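You operate a simulated robot arm through the tools that you are given. There is no shell and no other tool.

You run a simulated two-armed robot. Do the job below in one go: nothing can be reset, and whatever is moved stays where it is left.

Task
Close down the winder: brake on hold, guide back, counter zeroed, gauge slide up, swatch book shut.

It is judged by the outcome, as a careful person would: the job done as asked, and still so three seconds after it is handed in. It fails if anything else is knocked over, pushed out of place, dropped, spilled or broken.

Robot
Two 7-joint arms with fingered hands on one trunk that stands fixed in place. Base frame: the origin is at the foot of the trunk, x ahead of it, y to its left, z up. Units: mm, degrees, N and s.
The left shoulder is at [60, 128, 1285], the right one opposite. Payload 5 kg a hand.
Tool frame (each hand has its own): the origin (TCP) lies between the finger pads and is the grasp point; the fingertips stand 37 mm ahead of it; z points along the fingers, y is the line along which they close. Largest opening 124 mm; the body of the gripper starts 43 mm behind the TCP. The gripper is a hand of 3 fingers: y runs from the thumb to the fingers, the wrist lies at [-21, -116, -203] in the tool frame.
Orientation is that of the tool frame in the base frame, as a unit quaternion [x, y, z, w]. With the fingers straight down and the wrist toward the robot, the tool's x, y and z point along [0, 1, 0], [1, 0, 0] and [0, 0, -1] of the base frame.

Tools
- The arms move only by the tool jog_arm. It takes "left_deltas", "right_deltas" or both (then of equal length, played together; a hand with none holds still); each is a list of rows, each a list of 6 numbers: the shift along the tool's x, y, z in mm, then the turn, a rotation vector about the tool's x, y, z in degrees. In form: [[dx, dy, dz, wx, wy, wz], ...]. A call has 1 to 20 rows; each row shifts and turns the commanded pose from where the row before left it, along the tool's axes as they then stand. Each row takes 0.2 s and may step no farther than 50 mm and 8.6 degrees from the row before; otherwise, the whole call is refused. A pose out of reach is approached as far as the arm can. The call stops where the force on the tool passes 40 N (or 10 N more than at its start, if that is more) or the arm is blocked; 0.2 s more then pass. In this call time passes only in rows, and 0.2 s behind the last. It gives the time, the measured TCP pose, the force on the tool (base axes), the opening and the grip force at its end, in the units of the frame above (readings bear some noise), with the torque about the TCP (base axes, N m) and any sound that the robot's microphone picked up.
- Cameras (640 x 400 px; columns grow to the right, rows downward): "scene" is now at [192.7, -53, 1494.8]; the picture's right is [-0.57, -0.82, 0.00], its down [-0.18, 0.12, -0.98] and it looks along [0.81, -0.55, -0.21] (base axes); focal length 315 px, centre (320, 200). "left" rides on the left gripper at [-72, -104, -154] in its tool frame; the picture's right is [-0.83, -0.26, 0.49], its down [0.51, -0.72, 0.47] and it looks along [0.23, 0.64, 0.73] (tool axes); focal length 243 px, centre (320, 200). "right" rides on the right gripper at [72, -104, -154] in its tool frame; the picture's right is [-0.83, 0.26, -0.49], its down [-0.51, -0.72, 0.47] and it looks along [-0.23, 0.64, 0.73] (tool axes); focal length 243 px, centre (320, 200).
- get_image(camera): a new picture of that camera. The clock stands still meanwhile.
- raise_lower(by): slides the trunk up (or, below 0, down) by that many mm; the arms and the scene camera ride with it, the base frame stays. It gives what a move gives, with no picture.
- finger_targets(index, middle, thumb_bend, thumb_turn, hand): sets how far each is bent, from 0 (flat) to 100 (curled in); at 30 the hand is open as for a grip, at 70 the pads meet at the TCP. One left out holds its place. A second passes; each finger stops where it meets its share of the squeeze, and holds until it gets a number again. It is the only way to open and close the hand. It gives what a move gives, with no picture; readings hold the bend of each and the force on the fingers (four entries, about 0 where the hand has none), thumb and palm. thumb_turn goes from beside the hand (0) to across from the fingers (100), as for a grip.
- aim_head(pan, tilt): turns the head with the scene camera to pan (to the left, within 80 degrees either way) and tilt (down, from -29 to 69), counted from straight ahead of the robot. It gives what a move gives.
- probe_pixels(camera, pixels): for up to 12 pixels [column, row] of the newest picture of that camera ("zoom" is the newest enlarged one), the place [x, y, z] in the base frame of the surface seen there, good to about 3 mm. The clock stands still meanwhile.
- inspect(camera, box): a new picture of the part [left, top, right, bottom] of that camera's present view, enlarged. The clock stands still meanwhile.
- sign_off(): hands the job in; it is judged then, once.

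Leave the grippers open and the arms clear of the work at the hand-in unless told otherwise.

The tools are called by a JSON object that holds its "method" and its "body". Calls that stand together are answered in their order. jog_arm: Moves the arms, as the interface text tells. Its arguments: {"type":"object","properties":{"left_deltas":{"type":"array","items":{"type":"array","items":{"type":"number"}}},"right_deltas":{"type":"array","items":{"type":"array","items":{"type":"number"}}}},"required":[]} The other tools are called the same way: raise_lower (by) slides the trunk up or down; finger_targets (index, middle, thumb_bend, thumb_turn, hand) moves the fingers one by one; aim_head (pan, tilt) turns the head that bears the scene camera; get_image (camera) takes a picture; probe_pixels (camera, pixels) gives the place of the surface under pixels of a picture; inspect (camera, box) takes an enlarged picture of a part of a camera's view; sign_off () hands the job in.

At the start:

```text
time_s: 0.0
left_ee_pos: [633.7, -102.2, 1412.8]
left_tcp_rot: [0.707, 0.707, 0.0, -0.001]
left_contact_force: [-0.1, -0.7, -0.9]
left_ft_torque: [-0.01, -0.04, -0.01]
left_finger_gap: 123.5
left_gripper_force: 0.0
left_shape: jaw
left_bend: [30.0, 30.0, 30.0, 98.0]
left_finger forces: [0.0, 0.0, 0.1, 0.0, 0.0, 0.1]
right_ee_pos: [320.8, -394.4, 1404.2]
right_tcp_rot: [0.707, 0.707, 0.001, 0.001]
right_contact_force: [0.2, 0.8, -0.6]
right_ft_torque: [-0.02, -0.01, -0.01]
right_finger_gap: 123.7
right_gripper_force: 0.1
right_shape: jaw
right_bend: [30.0, 30.0, 30.0, 98.0]
right_finger forces: [0.1, 0.0, 0.1, 0.0, 0.0, 0.0]
trunk travel left (down, up): [-475.0, 88.0]
head pan, tilt: [-34.5, 12.3]
```

scene: 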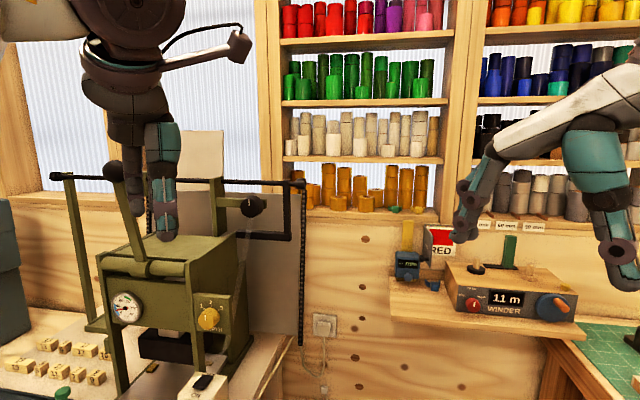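
right: 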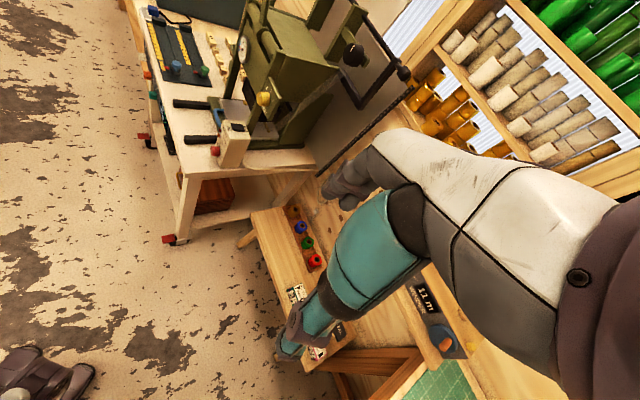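
left: 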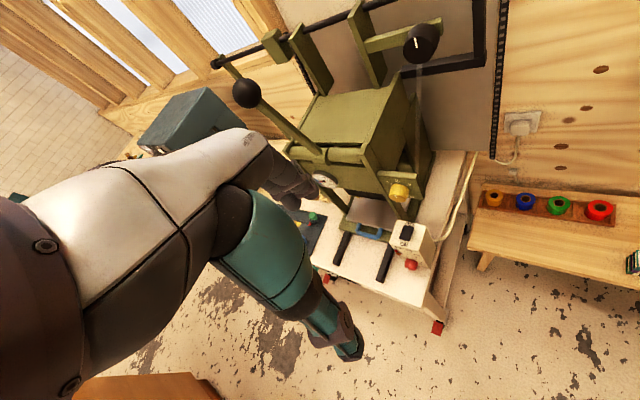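

I see a press on the left and a small wooden "WINDER" box at about (510,290) on a wall shelf. I'll enlarge the winder area first to see its parts.

{"method": "inspect", "body": {"camera": "scene", "box": [380, 200, 640, 362]}}

{"method": "get_image", "body": {"camera": "scene"}}

```text
2.46 times, centred on (510, 281) of scene
```

zoom: 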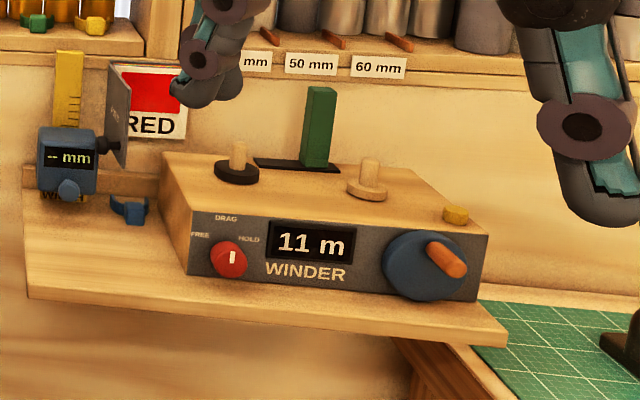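

```text
taken
```

scene: 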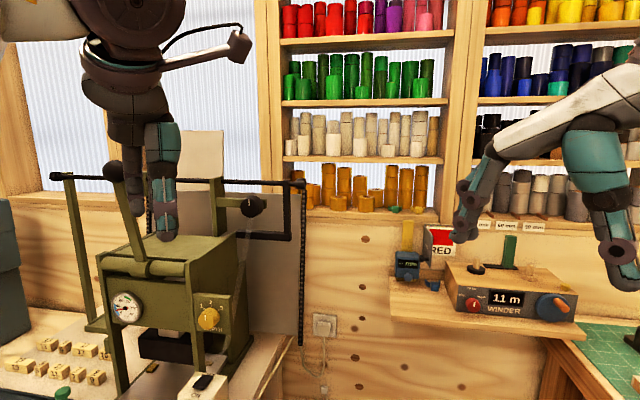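

The winder has a red FREE/DRAG/HOLD knob, a green slotted lever, a yellow button, and a blue crank. To its left is a gauge on a yellow rule and an open "RED" booklet. I'll turn the head to look straight at it.

{"method": "aim_head", "body": {"pan": -52, "tilt": 22}}

```text
time_s: 0.8
left_ee_pos: [632.6, -101.7, 1413.4]
left_tcp_rot: [0.707, 0.707, 0.0, -0.001]
left_contact_force: [-0.1, 1.0, 0.2]
left_ft_torque: [0.0, 0.05, 0.01]
left_finger_gap: 123.7
left_gripper_force: 0.1
left_shape: jaw
left_bend: [30.0, 30.0, 30.0, 98.0]
left_finger forces: [0.0, 0.1, 0.0, 0.0, 0.0, 0.1]
right_ee_pos: [320.4, -395.2, 1404.1]
right_tcp_rot: [0.707, 0.707, 0.0, -0.001]
right_contact_force: [1.1, -0.4, -0.3]
right_ft_torque: [0.01, -0.01, -0.03]
right_finger_gap: 123.7
right_gripper_force: 0.1
right_shape: jaw
right_bend: [30.0, 30.0, 30.0, 98.0]
right_finger forces: [0.1, 0.0, 0.1, 0.0, 0.1, 0.0]
trunk travel left (down, up): [-475.0, 88.0]
head pan, tilt: [-52.0, 22.0]
```

The head has turned to pan -52, tilt 22. I'll take a new scene picture.

{"method": "get_image", "body": {"camera": "scene"}}

```text
taken
```

scene: 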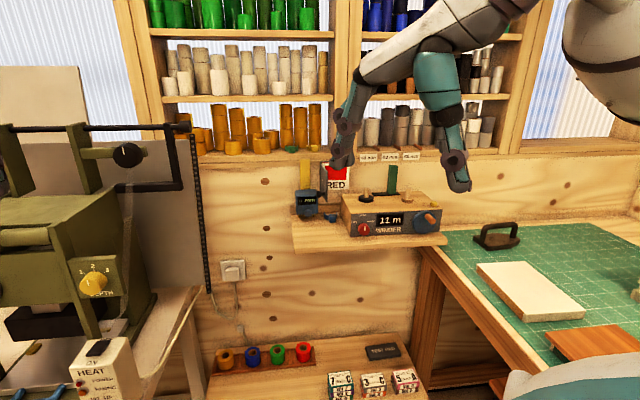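

The winder shelf is now near the middle, at (370,215). The right hand is partly in front of it. I'll enlarge the shelf.

{"method": "inspect", "body": {"camera": "scene", "box": [285, 150, 455, 256]}}

```text
3.76 times, centred on (370, 203) of scene
```

zoom: 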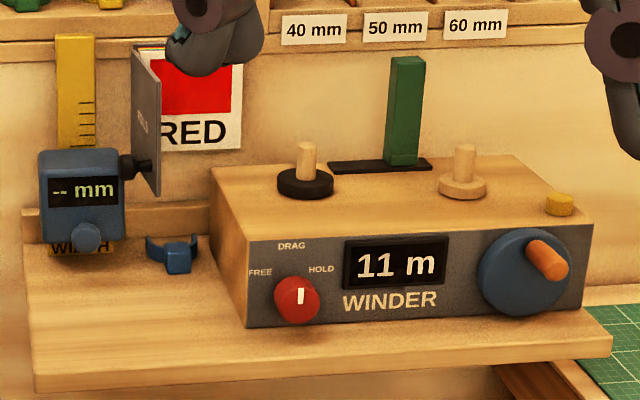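

Knob pointer reads DRAG now, counter 11 m, green guide at one end of a dark slot. I'll probe the key points in this zoom.

{"method": "probe_pixels", "body": {"camera": "zoom", "pixels": [[298, 302], [395, 265], [405, 65], [403, 155], [340, 167], [425, 165], [558, 200], [548, 260], [306, 148], [465, 155], [520, 275], [250, 300]]}}

{"method": "probe_pixels", "body": {"camera": "zoom", "pixels": [[80, 60], [80, 190], [87, 236], [125, 165], [157, 80], [135, 60], [145, 165], [158, 190], [235, 90], [178, 258], [40, 380], [600, 345]]}}

```text
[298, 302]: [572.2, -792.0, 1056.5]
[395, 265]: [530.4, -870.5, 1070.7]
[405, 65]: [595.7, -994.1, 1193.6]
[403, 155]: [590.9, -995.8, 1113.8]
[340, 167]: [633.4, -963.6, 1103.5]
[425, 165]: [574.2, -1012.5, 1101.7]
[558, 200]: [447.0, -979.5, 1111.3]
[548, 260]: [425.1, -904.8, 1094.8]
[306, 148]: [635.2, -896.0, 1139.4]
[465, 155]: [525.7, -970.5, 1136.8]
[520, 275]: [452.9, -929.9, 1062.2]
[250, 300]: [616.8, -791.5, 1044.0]
```

```text
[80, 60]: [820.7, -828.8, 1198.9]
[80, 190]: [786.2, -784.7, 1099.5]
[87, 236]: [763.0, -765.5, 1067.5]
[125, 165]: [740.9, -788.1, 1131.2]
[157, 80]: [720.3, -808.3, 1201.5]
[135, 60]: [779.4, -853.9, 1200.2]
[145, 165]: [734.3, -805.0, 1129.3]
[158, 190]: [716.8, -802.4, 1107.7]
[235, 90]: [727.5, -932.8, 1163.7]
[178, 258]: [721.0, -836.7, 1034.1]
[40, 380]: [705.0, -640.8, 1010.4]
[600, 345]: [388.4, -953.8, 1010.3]
```

The panel faces the robot at 45 degrees: along-panel direction u≈(-0.707,-0.707), into the wall n≈(0.707,-0.707). Before moving, I'll look around for obstacles near the right arm's path and for any written notes.

{"method": "probe_pixels", "body": {"camera": "scene", "pixels": [[180, 127], [130, 155], [70, 200], [95, 285], [497, 235], [525, 290], [100, 370], [600, 350], [340, 145], [455, 170], [250, 340], [290, 140]]}}

{"method": "aim_head", "body": {"pan": -75, "tilt": 30}}

{"method": "get_image", "body": {"camera": "scene"}}

```text
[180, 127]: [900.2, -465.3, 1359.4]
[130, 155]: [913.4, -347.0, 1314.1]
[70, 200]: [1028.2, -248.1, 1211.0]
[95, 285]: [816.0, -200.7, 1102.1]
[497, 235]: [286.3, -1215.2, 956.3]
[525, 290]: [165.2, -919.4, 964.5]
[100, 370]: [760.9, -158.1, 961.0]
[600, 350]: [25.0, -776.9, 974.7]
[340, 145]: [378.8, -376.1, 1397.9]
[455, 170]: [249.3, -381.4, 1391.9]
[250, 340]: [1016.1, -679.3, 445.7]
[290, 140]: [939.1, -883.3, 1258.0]
```

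```text
time_s: 1.7
left_ee_pos: [632.8, -102.0, 1412.8]
left_tcp_rot: [0.707, 0.707, 0.0, 0.0]
left_contact_force: [-0.9, -0.1, 0.6]
left_ft_torque: [-0.02, 0.02, -0.02]
left_finger_gap: 123.4
left_gripper_force: 0.1
left_shape: jaw
left_bend: [30.0, 30.0, 30.0, 98.0]
left_finger forces: [0.1, 0.0, 0.1, 0.0, 0.0, 0.1]
right_ee_pos: [320.2, -395.9, 1403.4]
right_tcp_rot: [0.707, 0.707, -0.001, 0.0]
right_contact_force: [0.6, 0.2, -0.7]
right_ft_torque: [-0.04, 0.0, 0.02]
right_finger_gap: 123.7
right_gripper_force: 0.1
right_shape: jaw
right_bend: [30.0, 30.0, 30.0, 98.0]
right_finger forces: [0.0, 0.0, 0.0, 0.1, 0.1, 0.1]
trunk travel left (down, up): [-475.0, 88.0]
head pan, tilt: [-75.0, 30.0]
```

```text
taken
```

scene: 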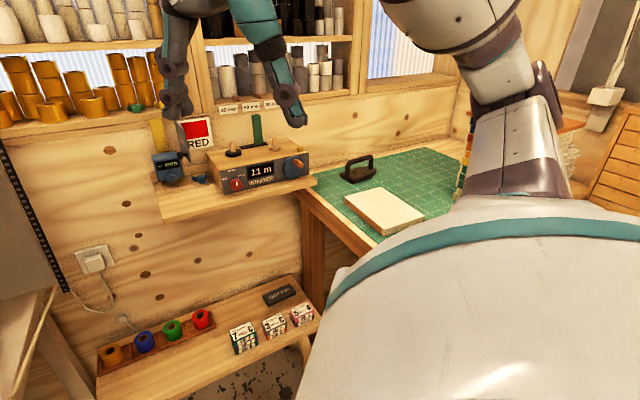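

The right hand's fingers are at (175,75) and thumb at (285,90) in this view. I'll look to the front and left too, to know what is under the left hand before I slide the trunk.

{"method": "aim_head", "body": {"pan": -5, "tilt": 30}}

{"method": "get_image", "body": {"camera": "scene"}}

```text
time_s: 3.1
left_ee_pos: [632.9, -101.7, 1413.1]
left_tcp_rot: [0.707, 0.707, 0.0, 0.0]
left_contact_force: [0.6, -0.4, -0.3]
left_ft_torque: [0.0, -0.01, 0.01]
left_finger_gap: 123.7
left_gripper_force: 0.1
left_shape: jaw
left_bend: [30.0, 30.0, 30.0, 98.0]
left_finger forces: [0.1, 0.0, 0.0, 0.0, 0.0, 0.0]
right_ee_pos: [319.2, -395.0, 1402.2]
right_tcp_rot: [0.707, 0.707, 0.0, 0.0]
right_contact_force: [-1.2, -0.4, 0.4]
right_ft_torque: [0.02, 0.03, 0.01]
right_finger_gap: 123.8
right_gripper_force: 0.1
right_shape: jaw
right_bend: [30.0, 30.0, 30.0, 98.0]
right_finger forces: [0.1, 0.1, 0.1, 0.0, 0.1, 0.0]
trunk travel left (down, up): [-475.0, 88.0]
head pan, tilt: [-5.0, 30.0]
```

```text
taken
```

scene: 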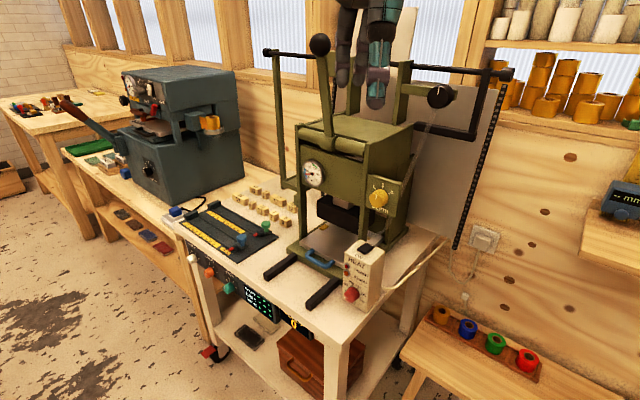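

The left hand (370,60) hangs in front of the press handle ball (320,44). I'll probe how close these are.

{"method": "probe_pixels", "body": {"camera": "scene", "pixels": [[320, 44], [335, 110], [375, 98], [340, 82], [360, 130], [310, 172], [365, 255], [310, 290], [345, 340], [440, 95], [380, 198], [275, 270]]}}

```text
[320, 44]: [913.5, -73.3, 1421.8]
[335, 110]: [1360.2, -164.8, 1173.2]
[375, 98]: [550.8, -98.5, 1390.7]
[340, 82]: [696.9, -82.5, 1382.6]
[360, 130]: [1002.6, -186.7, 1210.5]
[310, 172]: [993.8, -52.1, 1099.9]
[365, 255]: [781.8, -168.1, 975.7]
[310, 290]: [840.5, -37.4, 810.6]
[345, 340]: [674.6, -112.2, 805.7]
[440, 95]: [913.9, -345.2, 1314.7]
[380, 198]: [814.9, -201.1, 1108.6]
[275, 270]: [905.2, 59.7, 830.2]
```

The left hand is well clear of the press (nearest part about 150 mm ahead and lower). I'll pull it a little back and to the left, then the trunk can go down safely.

{"method": "jog_arm", "body": {"left_deltas": [[25, -25, 0, 0, 0, 0], [25, -25, 0, 0, 0, 0], [25, -25, 0, 0, 0, 0], [25, -25, 0, 0, 0, 0], [25, 0, 0, 0, 0, 0], [25, 0, 0, 0, 0, 0]]}}

{"method": "aim_head", "body": {"pan": -62, "tilt": 24}}

{"method": "get_image", "body": {"camera": "scene"}}

```text
time_s: 4.5
left_ee_pos: [532.9, 50.7, 1413.5]
left_tcp_rot: [0.707, 0.707, 0.0, 0.0]
left_contact_force: [0.3, -0.6, 0.1]
left_ft_torque: [-0.02, -0.03, 0.01]
left_finger_gap: 123.8
left_gripper_force: 0.2
left_shape: jaw
left_bend: [30.0, 30.0, 30.0, 98.0]
left_finger forces: [0.0, 0.1, 0.1, 0.1, 0.1, 0.0]
right_ee_pos: [319.5, -394.6, 1404.0]
right_tcp_rot: [0.706, 0.708, 0.001, 0.0]
right_contact_force: [0.0, -0.1, 0.9]
right_ft_torque: [0.0, 0.02, -0.03]
right_finger_gap: 123.5
right_gripper_force: 0.1
right_shape: jaw
right_bend: [30.0, 30.0, 30.0, 98.0]
right_finger forces: [0.0, 0.0, 0.0, 0.0, 0.1, 0.0]
trunk travel left (down, up): [-475.0, 88.0]
head pan, tilt: [-5.0, 30.0]
```

```text
time_s: 5.7
left_ee_pos: [532.8, 47.5, 1414.2]
left_tcp_rot: [0.707, 0.707, 0.0, 0.0]
left_contact_force: [-0.2, -0.7, -0.5]
left_ft_torque: [0.01, -0.01, 0.01]
left_finger_gap: 123.7
left_gripper_force: 0.0
left_shape: jaw
left_bend: [30.0, 30.0, 30.0, 98.0]
left_finger forces: [0.0, 0.0, 0.0, 0.1, 0.0, 0.1]
right_ee_pos: [319.6, -395.4, 1402.6]
right_tcp_rot: [0.707, 0.708, 0.0, 0.0]
right_contact_force: [-0.1, -0.4, 0.6]
right_ft_torque: [-0.03, 0.0, -0.02]
right_finger_gap: 123.5
right_gripper_force: 0.2
right_shape: jaw
right_bend: [30.0, 30.0, 30.0, 98.0]
right_finger forces: [0.0, 0.0, 0.0, 0.0, 0.0, 0.1]
trunk travel left (down, up): [-475.0, 88.0]
head pan, tilt: [-62.0, 24.0]
```

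```text
taken
```

scene: 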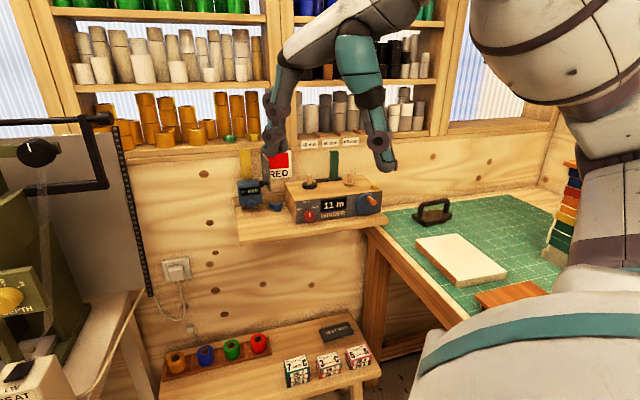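

The left arm is now back at (533,48). I'll probe the upper shelf lip, the right arm, the table edge and neighbouring parts to know what space I have.

{"method": "probe_pixels", "body": {"camera": "scene", "pixels": [[330, 142], [250, 150], [366, 228], [447, 315], [415, 215], [600, 140], [610, 220], [560, 60], [430, 155], [500, 160], [240, 238], [385, 220]]}}

{"method": "raise_lower", "body": {"by": -150}}

{"method": "get_image", "body": {"camera": "scene"}}

```text
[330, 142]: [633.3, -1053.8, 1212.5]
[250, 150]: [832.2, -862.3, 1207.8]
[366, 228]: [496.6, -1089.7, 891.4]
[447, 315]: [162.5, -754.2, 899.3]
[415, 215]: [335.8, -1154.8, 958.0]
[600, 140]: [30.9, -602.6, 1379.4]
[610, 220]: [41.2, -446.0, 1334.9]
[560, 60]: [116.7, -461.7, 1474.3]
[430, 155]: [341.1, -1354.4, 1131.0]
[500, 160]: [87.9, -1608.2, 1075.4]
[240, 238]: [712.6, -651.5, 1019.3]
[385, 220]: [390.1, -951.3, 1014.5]
```

```text
time_s: 7.5
left_ee_pos: [531.1, 47.8, 1264.1]
left_tcp_rot: [0.707, 0.707, 0.001, 0.0]
left_contact_force: [-0.8, -0.9, -0.3]
left_ft_torque: [-0.03, 0.02, 0.0]
left_finger_gap: 123.5
left_gripper_force: 0.0
left_shape: jaw
left_bend: [30.0, 30.0, 30.0, 98.0]
left_finger forces: [0.0, 0.0, 0.1, 0.1, 0.1, 0.1]
right_ee_pos: [319.8, -394.4, 1253.6]
right_tcp_rot: [0.707, 0.707, -0.001, 0.0]
right_contact_force: [0.3, 0.2, 0.8]
right_ft_torque: [0.05, 0.0, -0.03]
right_finger_gap: 123.7
right_gripper_force: 0.0
right_shape: jaw
right_bend: [30.0, 30.0, 30.0, 98.0]
right_finger forces: [0.1, 0.0, 0.1, 0.0, 0.1, 0.1]
trunk travel left (down, up): [-325.0, 238.0]
head pan, tilt: [-62.0, 24.0]
```

```text
taken
```

scene: 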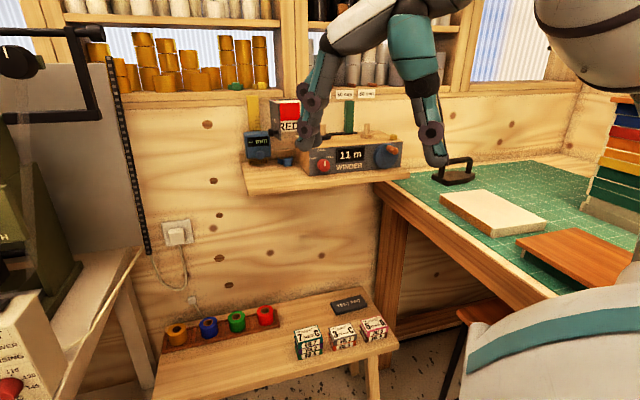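

Nothing is near the right hand's path. I'll move the right hand 200 mm toward the winder along n, then yaw it 45 degrees so it faces the panel squarely.

{"method": "jog_arm", "body": {"right_deltas": [[-28.3, 28.3, 0, 0, 0, 0], [-28.3, 28.3, 0, 0, 0, 0], [-28.3, 28.3, 0, 0, 0, 0], [-28.3, 28.3, 0, 0, 0, 0], [-28.3, 28.3, 0, 0, 0, 0], [0, 0, 0, 0, 0, 7.5], [0, 0, 0, 0, 0, 7.5], [0, 0, 0, 0, 0, 7.5], [0, 0, 0, 0, 0, 7.5], [0, 0, 0, 0, 0, 7.5], [0, 0, 0, 0, 0, 7.5]]}}

{"method": "get_image", "body": {"camera": "scene"}}

{"method": "get_image", "body": {"camera": "right"}}

```text
time_s: 9.9
left_ee_pos: [533.6, 48.9, 1262.9]
left_tcp_rot: [0.707, 0.708, -0.001, 0.001]
left_contact_force: [-0.6, 1.1, -0.3]
left_ft_torque: [-0.03, -0.01, 0.0]
left_finger_gap: 123.8
left_gripper_force: 0.0
left_shape: jaw
left_bend: [30.0, 30.0, 30.0, 98.0]
left_finger forces: [0.1, 0.0, 0.0, 0.0, 0.0, 0.0]
right_ee_pos: [461.2, -537.4, 1254.4]
right_tcp_rot: [0.924, 0.381, -0.001, 0.0]
right_contact_force: [0.9, -0.1, 0.0]
right_ft_torque: [-0.02, 0.02, -0.01]
right_finger_gap: 123.4
right_gripper_force: 0.0
right_shape: jaw
right_bend: [30.0, 30.0, 30.0, 98.0]
right_finger forces: [0.1, 0.1, 0.0, 0.0, 0.1, 0.1]
trunk travel left (down, up): [-325.0, 238.0]
head pan, tilt: [-62.0, 24.0]
```

```text
taken
```

scene: 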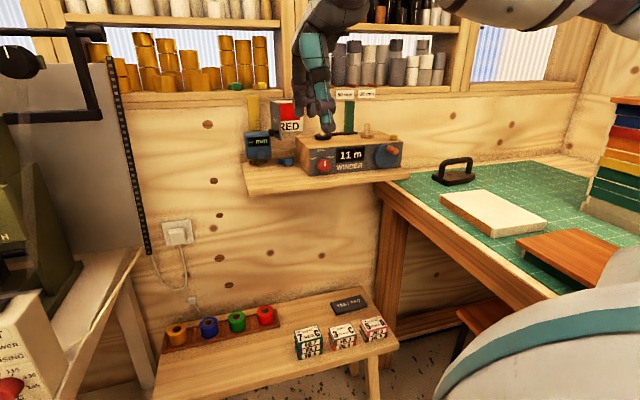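

```text
taken
```

right: 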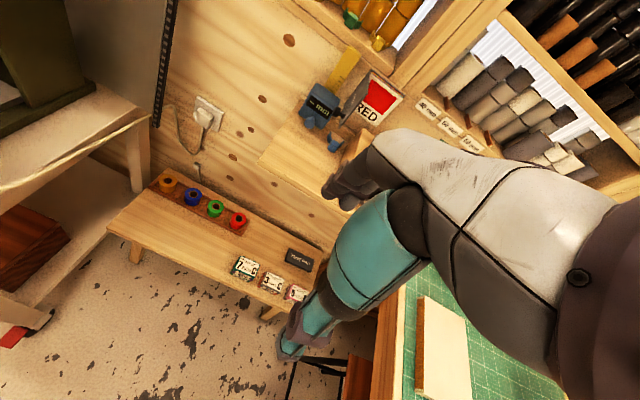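

The hand now faces the panel with tool down. The scene camera has an open view; I'll enlarge the winder again for precise positions.

{"method": "inspect", "body": {"camera": "scene", "box": [235, 80, 415, 192]}}

```text
3.56 times, centred on (325, 136) of scene
```

zoom: 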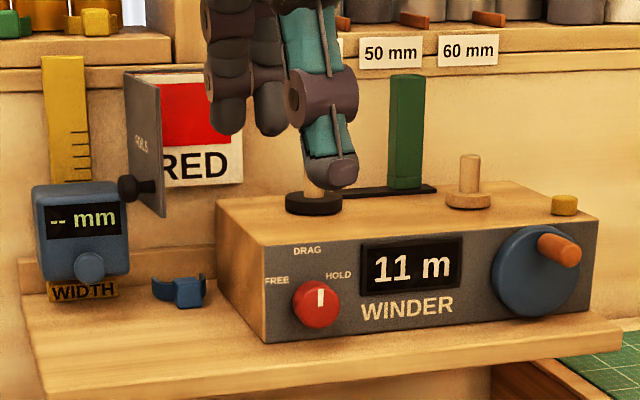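

Clear view. I'll probe the knob edges, gauge head outline, cover edges, button and spindles.

{"method": "probe_pixels", "body": {"camera": "zoom", "pixels": [[297, 305], [337, 303], [317, 285], [317, 325], [320, 298], [306, 251], [340, 275], [276, 281], [564, 197], [564, 208], [552, 205], [576, 205]]}}

{"method": "probe_pixels", "body": {"camera": "zoom", "pixels": [[40, 200], [120, 200], [80, 190], [80, 270], [88, 268], [65, 60], [65, 160], [128, 187], [150, 85], [160, 205], [128, 80], [235, 150]]}}

{"method": "probe_pixels", "body": {"camera": "zoom", "pixels": [[405, 80], [395, 130], [420, 130], [405, 175], [360, 190], [432, 187], [470, 158], [470, 198], [313, 203], [180, 290], [560, 250], [525, 280]]}}

```text
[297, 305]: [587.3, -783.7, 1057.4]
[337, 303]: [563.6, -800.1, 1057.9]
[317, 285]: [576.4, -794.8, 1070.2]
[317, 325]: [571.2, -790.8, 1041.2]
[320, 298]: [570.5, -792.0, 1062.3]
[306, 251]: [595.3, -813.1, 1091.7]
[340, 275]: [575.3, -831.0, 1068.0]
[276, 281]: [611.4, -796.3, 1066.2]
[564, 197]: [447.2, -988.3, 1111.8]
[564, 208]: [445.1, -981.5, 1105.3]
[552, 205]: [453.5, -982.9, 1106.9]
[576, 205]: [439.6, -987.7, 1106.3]
```

```text
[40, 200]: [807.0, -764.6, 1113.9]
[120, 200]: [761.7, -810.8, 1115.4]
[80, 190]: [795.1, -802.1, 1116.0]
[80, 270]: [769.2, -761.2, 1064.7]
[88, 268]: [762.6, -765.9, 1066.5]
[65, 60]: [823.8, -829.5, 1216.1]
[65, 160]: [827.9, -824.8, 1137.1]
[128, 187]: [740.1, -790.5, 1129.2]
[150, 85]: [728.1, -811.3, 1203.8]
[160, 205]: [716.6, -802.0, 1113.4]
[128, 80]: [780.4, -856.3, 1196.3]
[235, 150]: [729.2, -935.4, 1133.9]
```

```text
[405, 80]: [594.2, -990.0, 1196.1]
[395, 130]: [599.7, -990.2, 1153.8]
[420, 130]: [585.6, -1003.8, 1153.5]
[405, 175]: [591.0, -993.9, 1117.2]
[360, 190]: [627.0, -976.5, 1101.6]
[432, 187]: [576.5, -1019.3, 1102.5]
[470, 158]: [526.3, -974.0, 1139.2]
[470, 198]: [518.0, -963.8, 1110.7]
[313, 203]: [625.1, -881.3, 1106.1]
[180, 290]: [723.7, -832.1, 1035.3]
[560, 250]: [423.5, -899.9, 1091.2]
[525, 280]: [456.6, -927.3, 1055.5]
```

I'll zoom tighter on the guide slot, the loose blue item and the gauge to understand each mechanism.

{"method": "inspect", "body": {"camera": "scene", "box": [320, 90, 410, 146]}}

{"method": "inspect", "body": {"camera": "scene", "box": [238, 90, 310, 170]}}

{"method": "inspect", "body": {"camera": "scene", "box": [300, 140, 410, 182]}}

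```text
7.11 times, centred on (365, 118) of scene
```

zoom: 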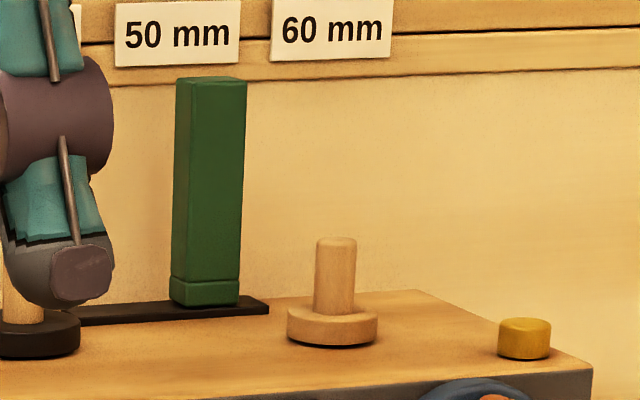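

```text
5.00 times, centred on (274, 130) of scene
```

zoom: 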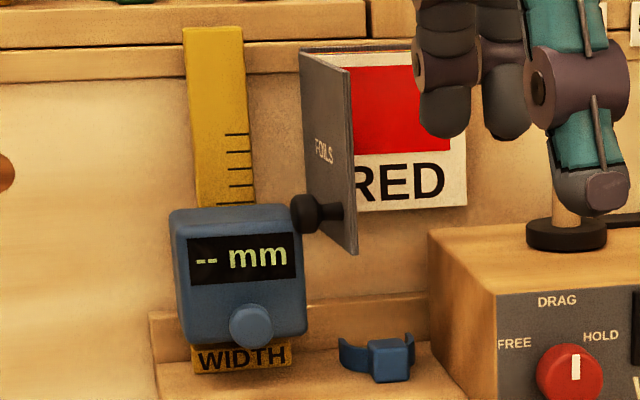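

```text
5.82 times, centred on (355, 161) of scene
```

zoom: 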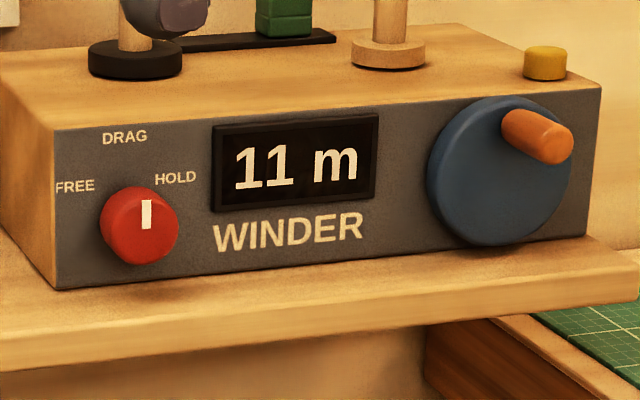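

The brake points at DRAG; HOLD is roughly 60 degrees clockwise. I'll pitch the right hand up to horizontal (12 rows of -7.5 degrees about tool x) in free space, well in front of the shelf.

{"method": "jog_arm", "body": {"right_deltas": [[0, 10, 0, -7.5, 0, 0], [0, 10, 0, -7.5, 0, 0], [0, 10, 0, -7.5, 0, 0], [0, 10, 0, -7.5, 0, 0], [0, 5, 5, -7.5, 0, 0], [0, 5, 5, -7.5, 0, 0]]}}

{"method": "get_image", "body": {"camera": "scene"}}

```text
time_s: 11.3
left_ee_pos: [532.9, 47.2, 1263.2]
left_tcp_rot: [0.708, 0.707, 0.0, -0.001]
left_contact_force: [0.9, 0.3, 0.4]
left_ft_torque: [0.02, 0.01, 0.05]
left_finger_gap: 123.7
left_gripper_force: 0.1
left_shape: jaw
left_bend: [30.0, 30.0, 30.0, 98.0]
left_finger forces: [0.0, 0.1, 0.1, 0.1, 0.0, 0.0]
right_ee_pos: [499.4, -574.0, 1258.2]
right_tcp_rot: [0.853, 0.354, 0.147, 0.354]
right_contact_force: [-0.8, -0.8, 0.6]
right_ft_torque: [0.01, 0.01, 0.0]
right_finger_gap: 124.0
right_gripper_force: 0.1
right_shape: jaw
right_bend: [30.0, 30.0, 30.0, 98.0]
right_finger forces: [0.1, 0.0, 0.0, 0.1, 0.0, 0.0]
trunk travel left (down, up): [-325.0, 238.0]
head pan, tilt: [-62.0, 24.0]
```

```text
taken
```

scene: 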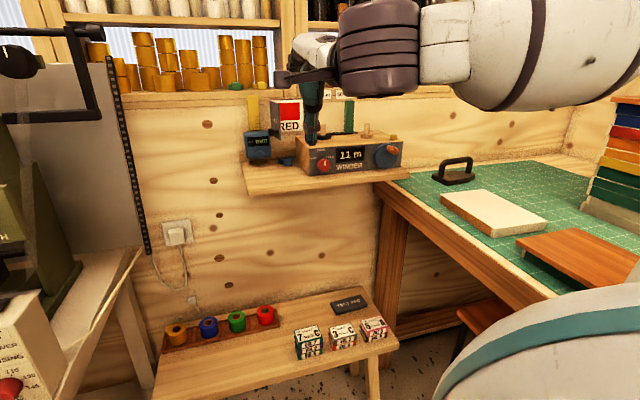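

The hand is at 45 degrees pitch and moving as planned. I'll finish the pitch to horizontal, then roll 45 degrees clockwise so the thumb will be clear of the shelf.

{"method": "jog_arm", "body": {"right_deltas": [[0, 0, 0, -7.5, 0, 0], [0, 0, 0, -7.5, 0, 0], [0, 0, 0, -7.5, 0, 0], [0, 0, 0, -7.5, 0, 0], [0, 0, 0, -7.5, 0, 0], [0, 0, 0, -7.5, 0, 0], [0, 0, 0, 0, 0, 7.5], [0, 0, 0, 0, 0, 7.5], [0, 0, 0, 0, 0, 7.5], [0, 0, 0, 0, 0, 7.5], [0, 0, 0, 0, 0, 7.5], [0, 0, 0, 0, 0, 7.5]]}}

{"method": "get_image", "body": {"camera": "scene"}}

{"method": "get_image", "body": {"camera": "right"}}

```text
time_s: 13.9
left_ee_pos: [532.1, 49.1, 1263.1]
left_tcp_rot: [0.707, 0.707, 0.0, 0.0]
left_contact_force: [0.3, -0.4, 0.5]
left_ft_torque: [0.0, -0.01, 0.0]
left_finger_gap: 123.6
left_gripper_force: 0.2
left_shape: jaw
left_bend: [30.0, 30.0, 30.0, 98.0]
left_finger forces: [0.0, 0.1, 0.0, 0.0, 0.0, 0.0]
right_ee_pos: [511.5, -585.8, 1265.8]
right_tcp_rot: [0.867, -0.001, 0.352, 0.352]
right_contact_force: [1.2, 0.0, 0.3]
right_ft_torque: [-0.01, -0.01, -0.03]
right_finger_gap: 123.8
right_gripper_force: 0.0
right_shape: jaw
right_bend: [30.0, 30.0, 30.0, 98.0]
right_finger forces: [0.1, 0.0, 0.0, 0.0, 0.1, 0.0]
right hand out of reach, approached as far as the arm can: row 1, 2, 3, 4, 5, 6
trunk travel left (down, up): [-325.0, 238.0]
head pan, tilt: [-62.0, 24.0]
```

```text
taken
```

scene: 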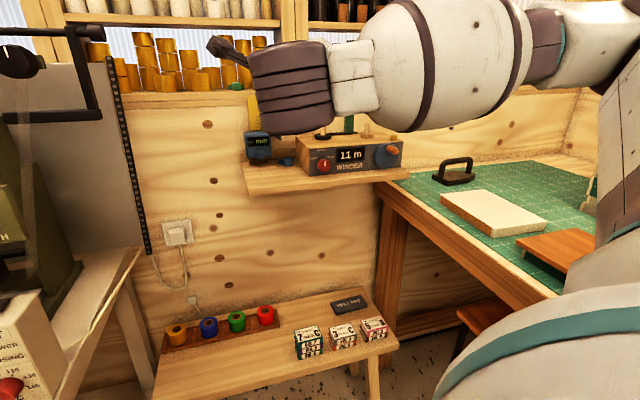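

```text
taken
```

right: 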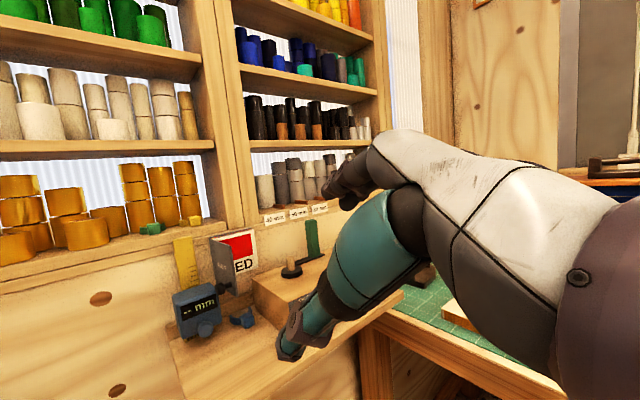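

The last pitch rows were limited, so the tool still points 30 degrees down with a 45 degree roll. I'll bring the hand forward and down to in front of the red knob (still ahead of the shelf edge), where the arm is less folded, then finish the pitch.

{"method": "jog_arm", "body": {"right_deltas": [[-26.9, -3.3, 32.5, 0, 0, 0], [-26.9, -3.3, 32.5, 0, 0, 0], [-26.9, -3.3, 32.5, 0, 0, 0], [-26.9, -3.3, 32.5, 0, 0, 0], [-26.9, -3.3, 32.5, 0, 0, 0], [-26.9, -3.3, 32.5, 0, 0, 0]]}}

{"method": "get_image", "body": {"camera": "scene"}}

```text
time_s: 15.3
left_ee_pos: [535.3, 48.0, 1262.4]
left_tcp_rot: [0.707, 0.707, 0.0, -0.001]
left_contact_force: [0.3, 0.9, 1.2]
left_ft_torque: [-0.02, 0.05, 0.02]
left_finger_gap: 123.8
left_gripper_force: 0.1
left_shape: jaw
left_bend: [30.0, 30.0, 30.0, 98.0]
left_finger forces: [0.0, 0.0, 0.0, 0.0, 0.0, 0.0]
right_ee_pos: [516.2, -731.0, 1057.3]
right_tcp_rot: [0.867, 0.0, 0.352, 0.352]
right_contact_force: [-0.4, -0.7, -0.7]
right_ft_torque: [0.0, 0.0, -0.03]
right_finger_gap: 123.5
right_gripper_force: 0.1
right_shape: jaw
right_bend: [30.0, 30.0, 30.0, 98.0]
right_finger forces: [0.1, 0.0, 0.1, 0.0, 0.0, 0.0]
trunk travel left (down, up): [-325.0, 238.0]
head pan, tilt: [-62.0, 24.0]
```

```text
taken
```

scene: 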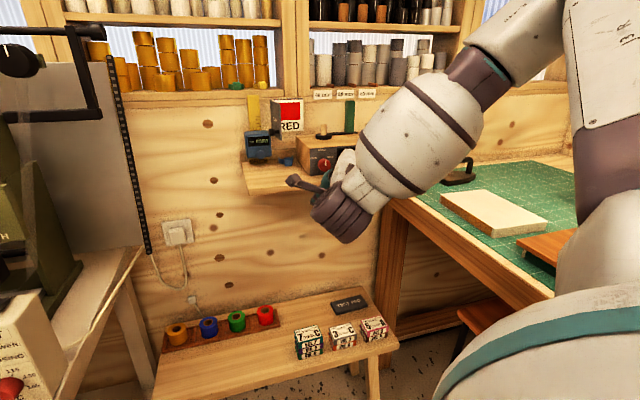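

TCP is at a≈152, b≈882, z 1057, right in front of the knob. Now I'll pitch up the last 30 degrees about the horizontal axis.

{"method": "jog_arm", "body": {"right_deltas": [[0, 0, 0, -5.33, 5.33, 0], [0, 0, 0, -5.33, 5.33, 0], [0, 0, 0, -5.33, 5.33, 0], [0, 0, 0, -5.33, 5.33, 0]]}}

{"method": "get_image", "body": {"camera": "right"}}

```text
time_s: 16.3
left_ee_pos: [536.6, 48.9, 1260.8]
left_tcp_rot: [0.708, 0.707, -0.002, 0.0]
left_contact_force: [1.0, 0.0, -0.6]
left_ft_torque: [-0.04, 0.04, -0.02]
left_finger_gap: 123.7
left_gripper_force: 0.1
left_shape: jaw
left_bend: [30.0, 30.0, 30.0, 98.0]
left_finger forces: [0.0, 0.1, 0.1, 0.0, 0.0, 0.0]
right_ee_pos: [516.5, -730.5, 1056.2]
right_tcp_rot: [0.708, 0.0, 0.498, 0.5]
right_contact_force: [0.4, 0.4, -0.6]
right_ft_torque: [0.01, -0.01, -0.07]
right_finger_gap: 123.8
right_gripper_force: 0.0
right_shape: jaw
right_bend: [30.0, 30.0, 30.0, 98.0]
right_finger forces: [0.1, 0.0, 0.0, 0.1, 0.1, 0.1]
trunk travel left (down, up): [-325.0, 238.0]
head pan, tilt: [-62.0, 24.0]
```

```text
taken
```

right: 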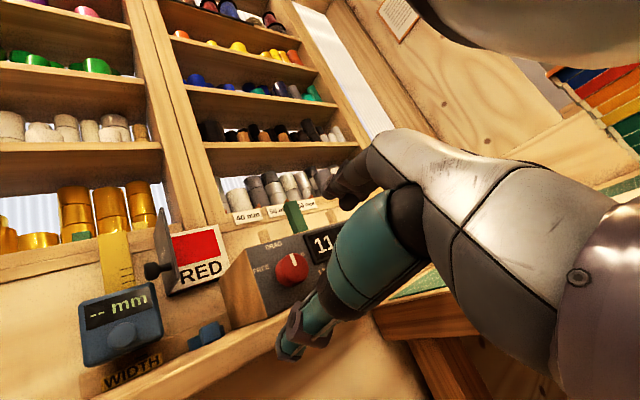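

The tool now points straight at the panel (z axis [0.705,-0.708,0]). The thumb at full opening would scrape the shelf, so I'll half close the hand to about a 60 mm gap first.

{"method": "finger_targets", "body": {"hand": "right", "index": 50, "middle": 50, "thumb_bend": 50}}

{"method": "get_image", "body": {"camera": "right"}}

{"method": "get_image", "body": {"camera": "scene"}}

```text
time_s: 17.3
left_ee_pos: [533.8, 49.0, 1263.0]
left_tcp_rot: [0.707, 0.707, 0.0, 0.0]
left_contact_force: [0.1, 0.7, -0.3]
left_ft_torque: [0.02, -0.01, 0.0]
left_finger_gap: 123.7
left_gripper_force: 0.1
left_shape: jaw
left_bend: [30.0, 30.0, 30.0, 98.0]
left_finger forces: [0.1, 0.0, 0.0, 0.0, 0.0, 0.0]
right_ee_pos: [513.7, -731.1, 1055.5]
right_tcp_rot: [0.708, 0.0, 0.499, 0.5]
right_contact_force: [0.7, -0.2, 0.3]
right_ft_torque: [-0.01, 0.02, -0.03]
right_finger_gap: 68.2
right_gripper_force: 0.0
right_shape: fingers
right_bend: [50.0, 50.0, 50.0, 98.0]
right_finger forces: [0.0, 0.0, 0.0, 0.0, 0.0, 0.0]
trunk travel left (down, up): [-325.0, 238.0]
head pan, tilt: [-62.0, 24.0]
```

```text
taken
```

right: 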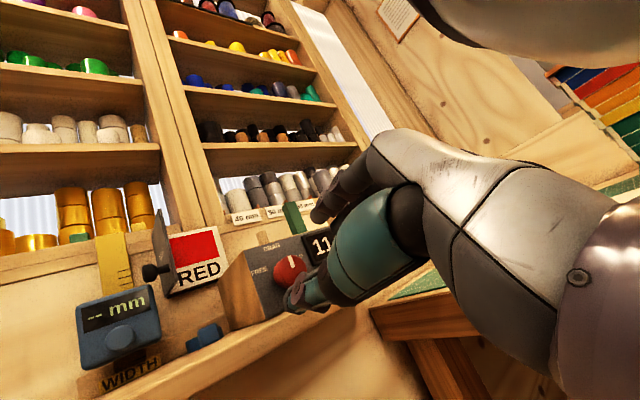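

```text
taken
```

scene: 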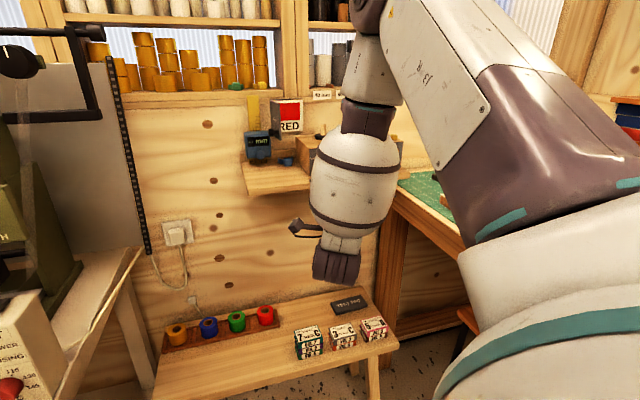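

The gap is now 68 mm and the TCP is centred on the knob (a≈154, z≈1056). I'll advance 60 mm so the tips straddle the knob without touching the panel.

{"method": "jog_arm", "body": {"right_deltas": [[0, 0, 20, 0, 0, 0], [0, 0, 20, 0, 0, 0], [0, 0, 12, 0, 0, 0], [0, 0, 8, 0, 0, 0]]}}

{"method": "get_image", "body": {"camera": "right"}}

{"method": "inspect", "body": {"camera": "scene", "box": [235, 80, 415, 192]}}

```text
time_s: 17.9
left_ee_pos: [531.7, 48.1, 1263.6]
left_tcp_rot: [0.707, 0.707, -0.001, 0.001]
left_contact_force: [0.8, 0.3, -0.1]
left_ft_torque: [-0.01, 0.0, 0.0]
left_finger_gap: 123.7
left_gripper_force: 0.2
left_shape: jaw
left_bend: [30.0, 30.0, 30.0, 98.0]
left_finger forces: [0.1, 0.1, 0.0, 0.1, 0.1, 0.0]
right_ee_pos: [534.7, -751.6, 1056.4]
right_tcp_rot: [0.707, 0.0, 0.5, 0.5]
right_contact_force: [-13.3, 12.3, 4.1]
right_ft_torque: [0.48, 0.36, 0.72]
right_finger_gap: 68.0
right_gripper_force: 10.4
right_shape: fingers
right_bend: [50.0, 50.0, 50.0, 97.0]
right_finger forces: [0.0, 0.0, 0.0, 0.0, 21.5, 0.1]
trunk travel left (down, up): [-325.0, 238.0]
head pan, tilt: [-62.0, 24.0]
stopped in row 2 (right hand): the force on the tool passed its limit at 71 N (the readings are from after the stop); the commanded pose is now the measured one
```

```text
taken
```

right: 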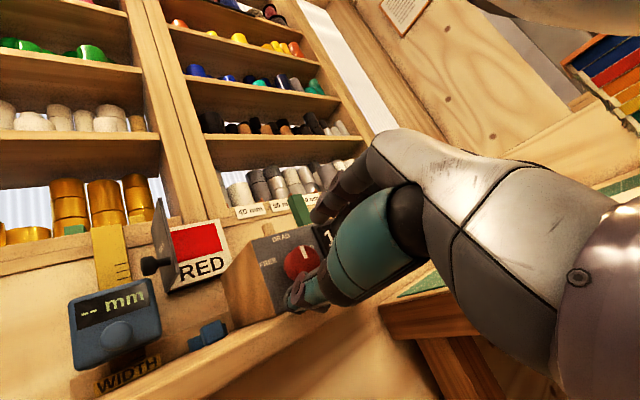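

```text
3.56 times, centred on (325, 136) of scene
```

zoom: 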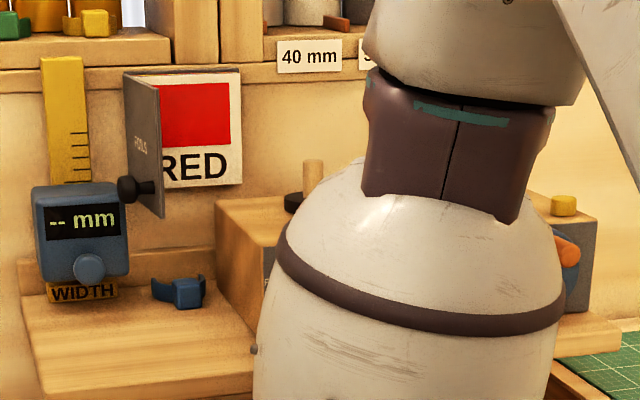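

The move stopped early: the thumb met something (21 N on the thumb, pushing straight back). It is probably the shelf's front edge at about (290,305). I'll probe in this picture.

{"method": "probe_pixels", "body": {"camera": "right", "pixels": [[295, 298], [290, 305], [305, 262], [320, 285], [280, 318], [250, 335], [330, 200], [318, 215], [310, 305], [345, 270], [230, 300], [275, 270]]}}

{"method": "inspect", "body": {"camera": "right", "box": [230, 190, 390, 330]}}

```text
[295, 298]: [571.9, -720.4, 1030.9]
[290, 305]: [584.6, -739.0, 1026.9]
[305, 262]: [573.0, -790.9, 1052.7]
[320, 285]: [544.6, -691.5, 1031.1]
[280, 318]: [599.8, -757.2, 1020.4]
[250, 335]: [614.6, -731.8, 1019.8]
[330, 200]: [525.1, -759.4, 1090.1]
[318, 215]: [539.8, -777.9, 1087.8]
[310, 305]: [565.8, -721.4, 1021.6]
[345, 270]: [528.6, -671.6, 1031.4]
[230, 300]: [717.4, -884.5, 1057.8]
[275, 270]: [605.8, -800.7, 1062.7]
```

```text
2.86 times, centred on (310, 260) of right
```

zoom: 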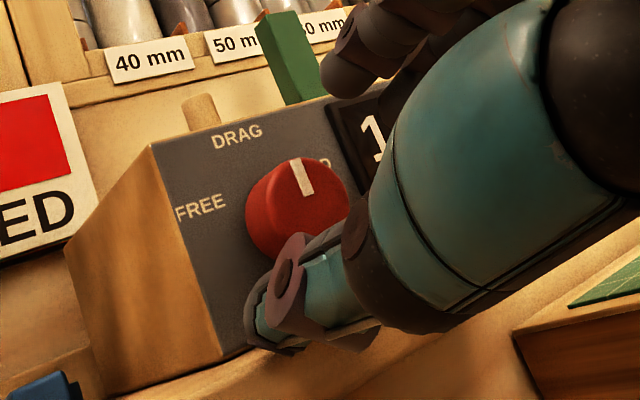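

The thumb tip (590,-740,1027) hangs low enough to touch the shelf's front edge (top about z 1018). I'll back off 30 mm and roll the hand 25 degrees more so the thumb sits beside the knob rather than under it.

{"method": "jog_arm", "body": {"right_deltas": [[0, 0, -15, 0, 0, 0], [0, 0, -15, 0, 0, 0], [0, 0, 0, 0, 0, 8.4], [0, 0, 0, 0, 0, 8.3], [0, 0, 0, 0, 0, 8.3]]}}

{"method": "get_image", "body": {"camera": "right"}}

```text
time_s: 19.1
left_ee_pos: [531.5, 48.7, 1263.9]
left_tcp_rot: [0.707, 0.707, 0.0, 0.0]
left_contact_force: [-0.4, 0.2, -0.2]
left_ft_torque: [0.01, 0.0, 0.02]
left_finger_gap: 123.8
left_gripper_force: 0.0
left_shape: jaw
left_bend: [30.0, 30.0, 30.0, 98.0]
left_finger forces: [0.1, 0.0, 0.0, 0.0, 0.0, 0.0]
right_ee_pos: [513.4, -732.2, 1054.4]
right_tcp_rot: [0.691, -0.155, 0.596, 0.379]
right_contact_force: [-0.6, 0.1, 0.3]
right_ft_torque: [-0.01, -0.03, 0.03]
right_finger_gap: 67.7
right_gripper_force: 0.1
right_shape: fingers
right_bend: [50.0, 50.0, 50.0, 97.0]
right_finger forces: [0.0, 0.1, 0.0, 0.1, 0.1, 0.1]
trunk travel left (down, up): [-325.0, 238.0]
head pan, tilt: [-62.0, 24.0]
```

```text
taken
```

right: 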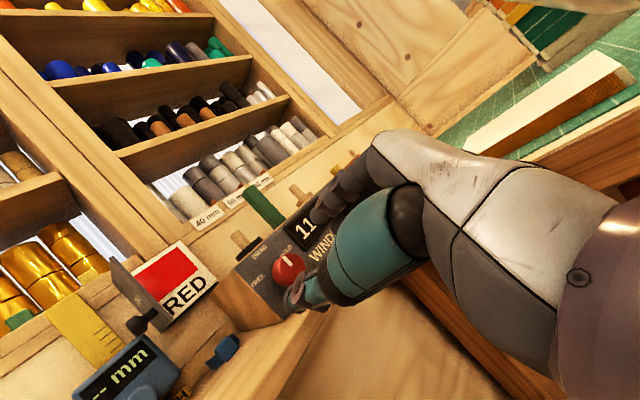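

The roll is done. I'll check where the thumb and fingertips actually are relative to the knob and the shelf.

{"method": "inspect", "body": {"camera": "right", "box": [230, 190, 390, 330]}}

{"method": "probe_pixels", "body": {"camera": "zoom", "pixels": [[180, 295], [190, 315], [200, 325], [210, 290], [250, 290], [350, 45], [330, 60], [165, 222], [170, 190], [140, 210], [200, 215], [167, 250]]}}

```text
2.86 times, centred on (310, 260) of right
```

zoom: 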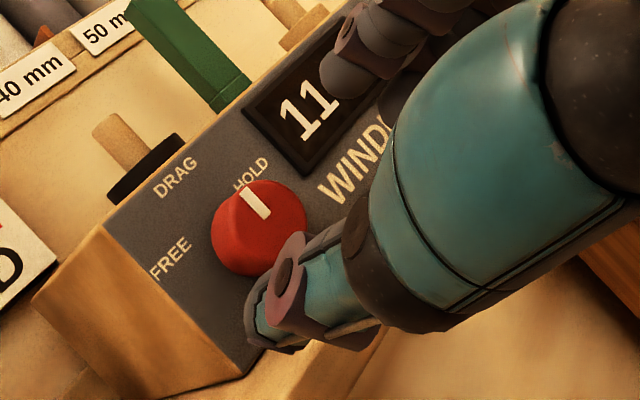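

```text
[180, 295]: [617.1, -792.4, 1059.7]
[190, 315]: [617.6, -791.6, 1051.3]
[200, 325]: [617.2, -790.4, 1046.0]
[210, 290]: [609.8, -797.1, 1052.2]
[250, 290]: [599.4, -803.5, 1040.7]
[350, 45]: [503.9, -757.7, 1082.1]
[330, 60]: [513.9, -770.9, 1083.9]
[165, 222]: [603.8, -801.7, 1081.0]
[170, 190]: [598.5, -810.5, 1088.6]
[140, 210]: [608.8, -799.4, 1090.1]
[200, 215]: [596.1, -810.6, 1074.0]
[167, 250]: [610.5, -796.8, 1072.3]
```

The pointer still reads straight up (DRAG), parallel to the box's vertical edge. I'll probe the thumb tip itself, around (270,320) in this zoom.

{"method": "probe_pixels", "body": {"camera": "zoom", "pixels": [[265, 322], [285, 340], [290, 300], [300, 335], [350, 320], [410, 315], [246, 192], [266, 214], [230, 250], [300, 205], [258, 270], [340, 75]]}}

```text
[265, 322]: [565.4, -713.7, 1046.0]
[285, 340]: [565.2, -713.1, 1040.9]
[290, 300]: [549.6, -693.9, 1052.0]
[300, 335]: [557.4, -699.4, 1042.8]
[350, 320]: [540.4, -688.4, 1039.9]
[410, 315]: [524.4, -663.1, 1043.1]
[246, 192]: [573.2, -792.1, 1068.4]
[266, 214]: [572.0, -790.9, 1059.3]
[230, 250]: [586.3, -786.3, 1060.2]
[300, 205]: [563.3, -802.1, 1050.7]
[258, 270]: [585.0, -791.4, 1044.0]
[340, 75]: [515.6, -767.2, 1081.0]
```

The thumb tip is now at z≈1041–1046, safely above the shelf (1018), and the TCP is centred on the knob at a≈155. I'll advance 60 mm.

{"method": "jog_arm", "body": {"right_deltas": [[0, 0, 20, 0, 0, 0], [0, 0, 20, 0, 0, 0], [0, 0, 12, 0, 0, 0], [0, 0, 8, 0, 0, 0]]}}

{"method": "inspect", "body": {"camera": "right", "box": [230, 190, 390, 330]}}

```text
time_s: 20.1
left_ee_pos: [532.3, 47.0, 1263.3]
left_tcp_rot: [0.707, 0.708, 0.0, 0.0]
left_contact_force: [0.2, -0.2, 0.0]
left_ft_torque: [0.02, -0.03, 0.01]
left_finger_gap: 123.3
left_gripper_force: 0.1
left_shape: jaw
left_bend: [30.0, 30.0, 30.0, 98.0]
left_finger forces: [0.0, 0.1, 0.0, 0.0, 0.1, 0.1]
right_ee_pos: [557.5, -774.4, 1054.9]
right_tcp_rot: [0.691, -0.155, 0.595, 0.379]
right_contact_force: [0.5, -0.5, -0.3]
right_ft_torque: [0.0, 0.0, 0.02]
right_finger_gap: 68.0
right_gripper_force: 0.1
right_shape: fingers
right_bend: [50.0, 50.0, 50.0, 97.0]
right_finger forces: [0.1, 0.0, 0.0, 0.0, 0.0, 0.1]
trunk travel left (down, up): [-325.0, 238.0]
head pan, tilt: [-62.0, 24.0]
```

```text
2.86 times, centred on (310, 260) of right
```

zoom: 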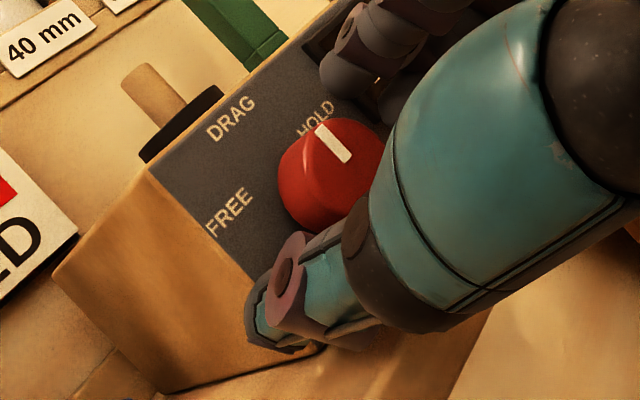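

No contact yet; tips overlap the knob only by about 14 mm, so I'll advance 6 mm more and then close the fingers on the knob.

{"method": "jog_arm", "body": {"right_deltas": [[0.5, 0, 6, 0, 0, 0]]}}

{"method": "finger_targets", "body": {"hand": "right", "index": 66, "middle": 66, "thumb_bend": 66}}

{"method": "inspect", "body": {"camera": "right", "box": [230, 190, 390, 330]}}

```text
time_s: 20.5
left_ee_pos: [533.0, 47.2, 1263.1]
left_tcp_rot: [0.707, 0.707, 0.0, 0.0]
left_contact_force: [0.5, 0.5, -0.1]
left_ft_torque: [0.0, -0.03, -0.01]
left_finger_gap: 123.5
left_gripper_force: 0.0
left_shape: jaw
left_bend: [30.0, 30.0, 30.0, 98.0]
left_finger forces: [0.0, 0.0, 0.1, 0.0, 0.1, 0.0]
right_ee_pos: [561.4, -779.3, 1054.8]
right_tcp_rot: [0.691, -0.154, 0.595, 0.379]
right_contact_force: [0.4, 1.5, -0.5]
right_ft_torque: [0.0, 0.03, -0.02]
right_finger_gap: 67.8
right_gripper_force: 0.2
right_shape: fingers
right_bend: [50.0, 50.0, 50.0, 97.0]
right_finger forces: [0.1, 0.3, 0.0, 0.0, 0.0, 0.0]
trunk travel left (down, up): [-325.0, 238.0]
head pan, tilt: [-62.0, 24.0]
```

```text
time_s: 21.5
left_ee_pos: [531.3, 47.3, 1263.0]
left_tcp_rot: [0.707, 0.707, 0.0, 0.0]
left_contact_force: [-0.2, 0.1, 0.8]
left_ft_torque: [0.03, -0.01, 0.01]
left_finger_gap: 123.8
left_gripper_force: 0.1
left_shape: jaw
left_bend: [30.0, 30.0, 30.0, 98.0]
left_finger forces: [0.1, 0.0, 0.1, 0.1, 0.0, 0.1]
right_ee_pos: [561.1, -780.2, 1054.7]
right_tcp_rot: [0.692, -0.155, 0.595, 0.379]
right_contact_force: [-1.8, -5.8, 1.8]
right_ft_torque: [-0.04, -0.09, -0.17]
right_finger_gap: 31.4
right_gripper_force: 5.6
right_shape: fingers
right_bend: [61.0, 64.0, 63.0, 97.0]
right_finger forces: [5.6, 2.8, 0.0, 0.1, 3.1, 0.0]
trunk travel left (down, up): [-325.0, 238.0]
head pan, tilt: [-62.0, 24.0]
```

```text
2.86 times, centred on (310, 260) of right
```

zoom: 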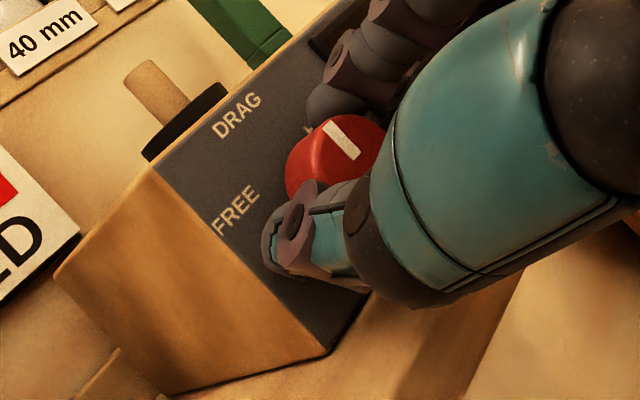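

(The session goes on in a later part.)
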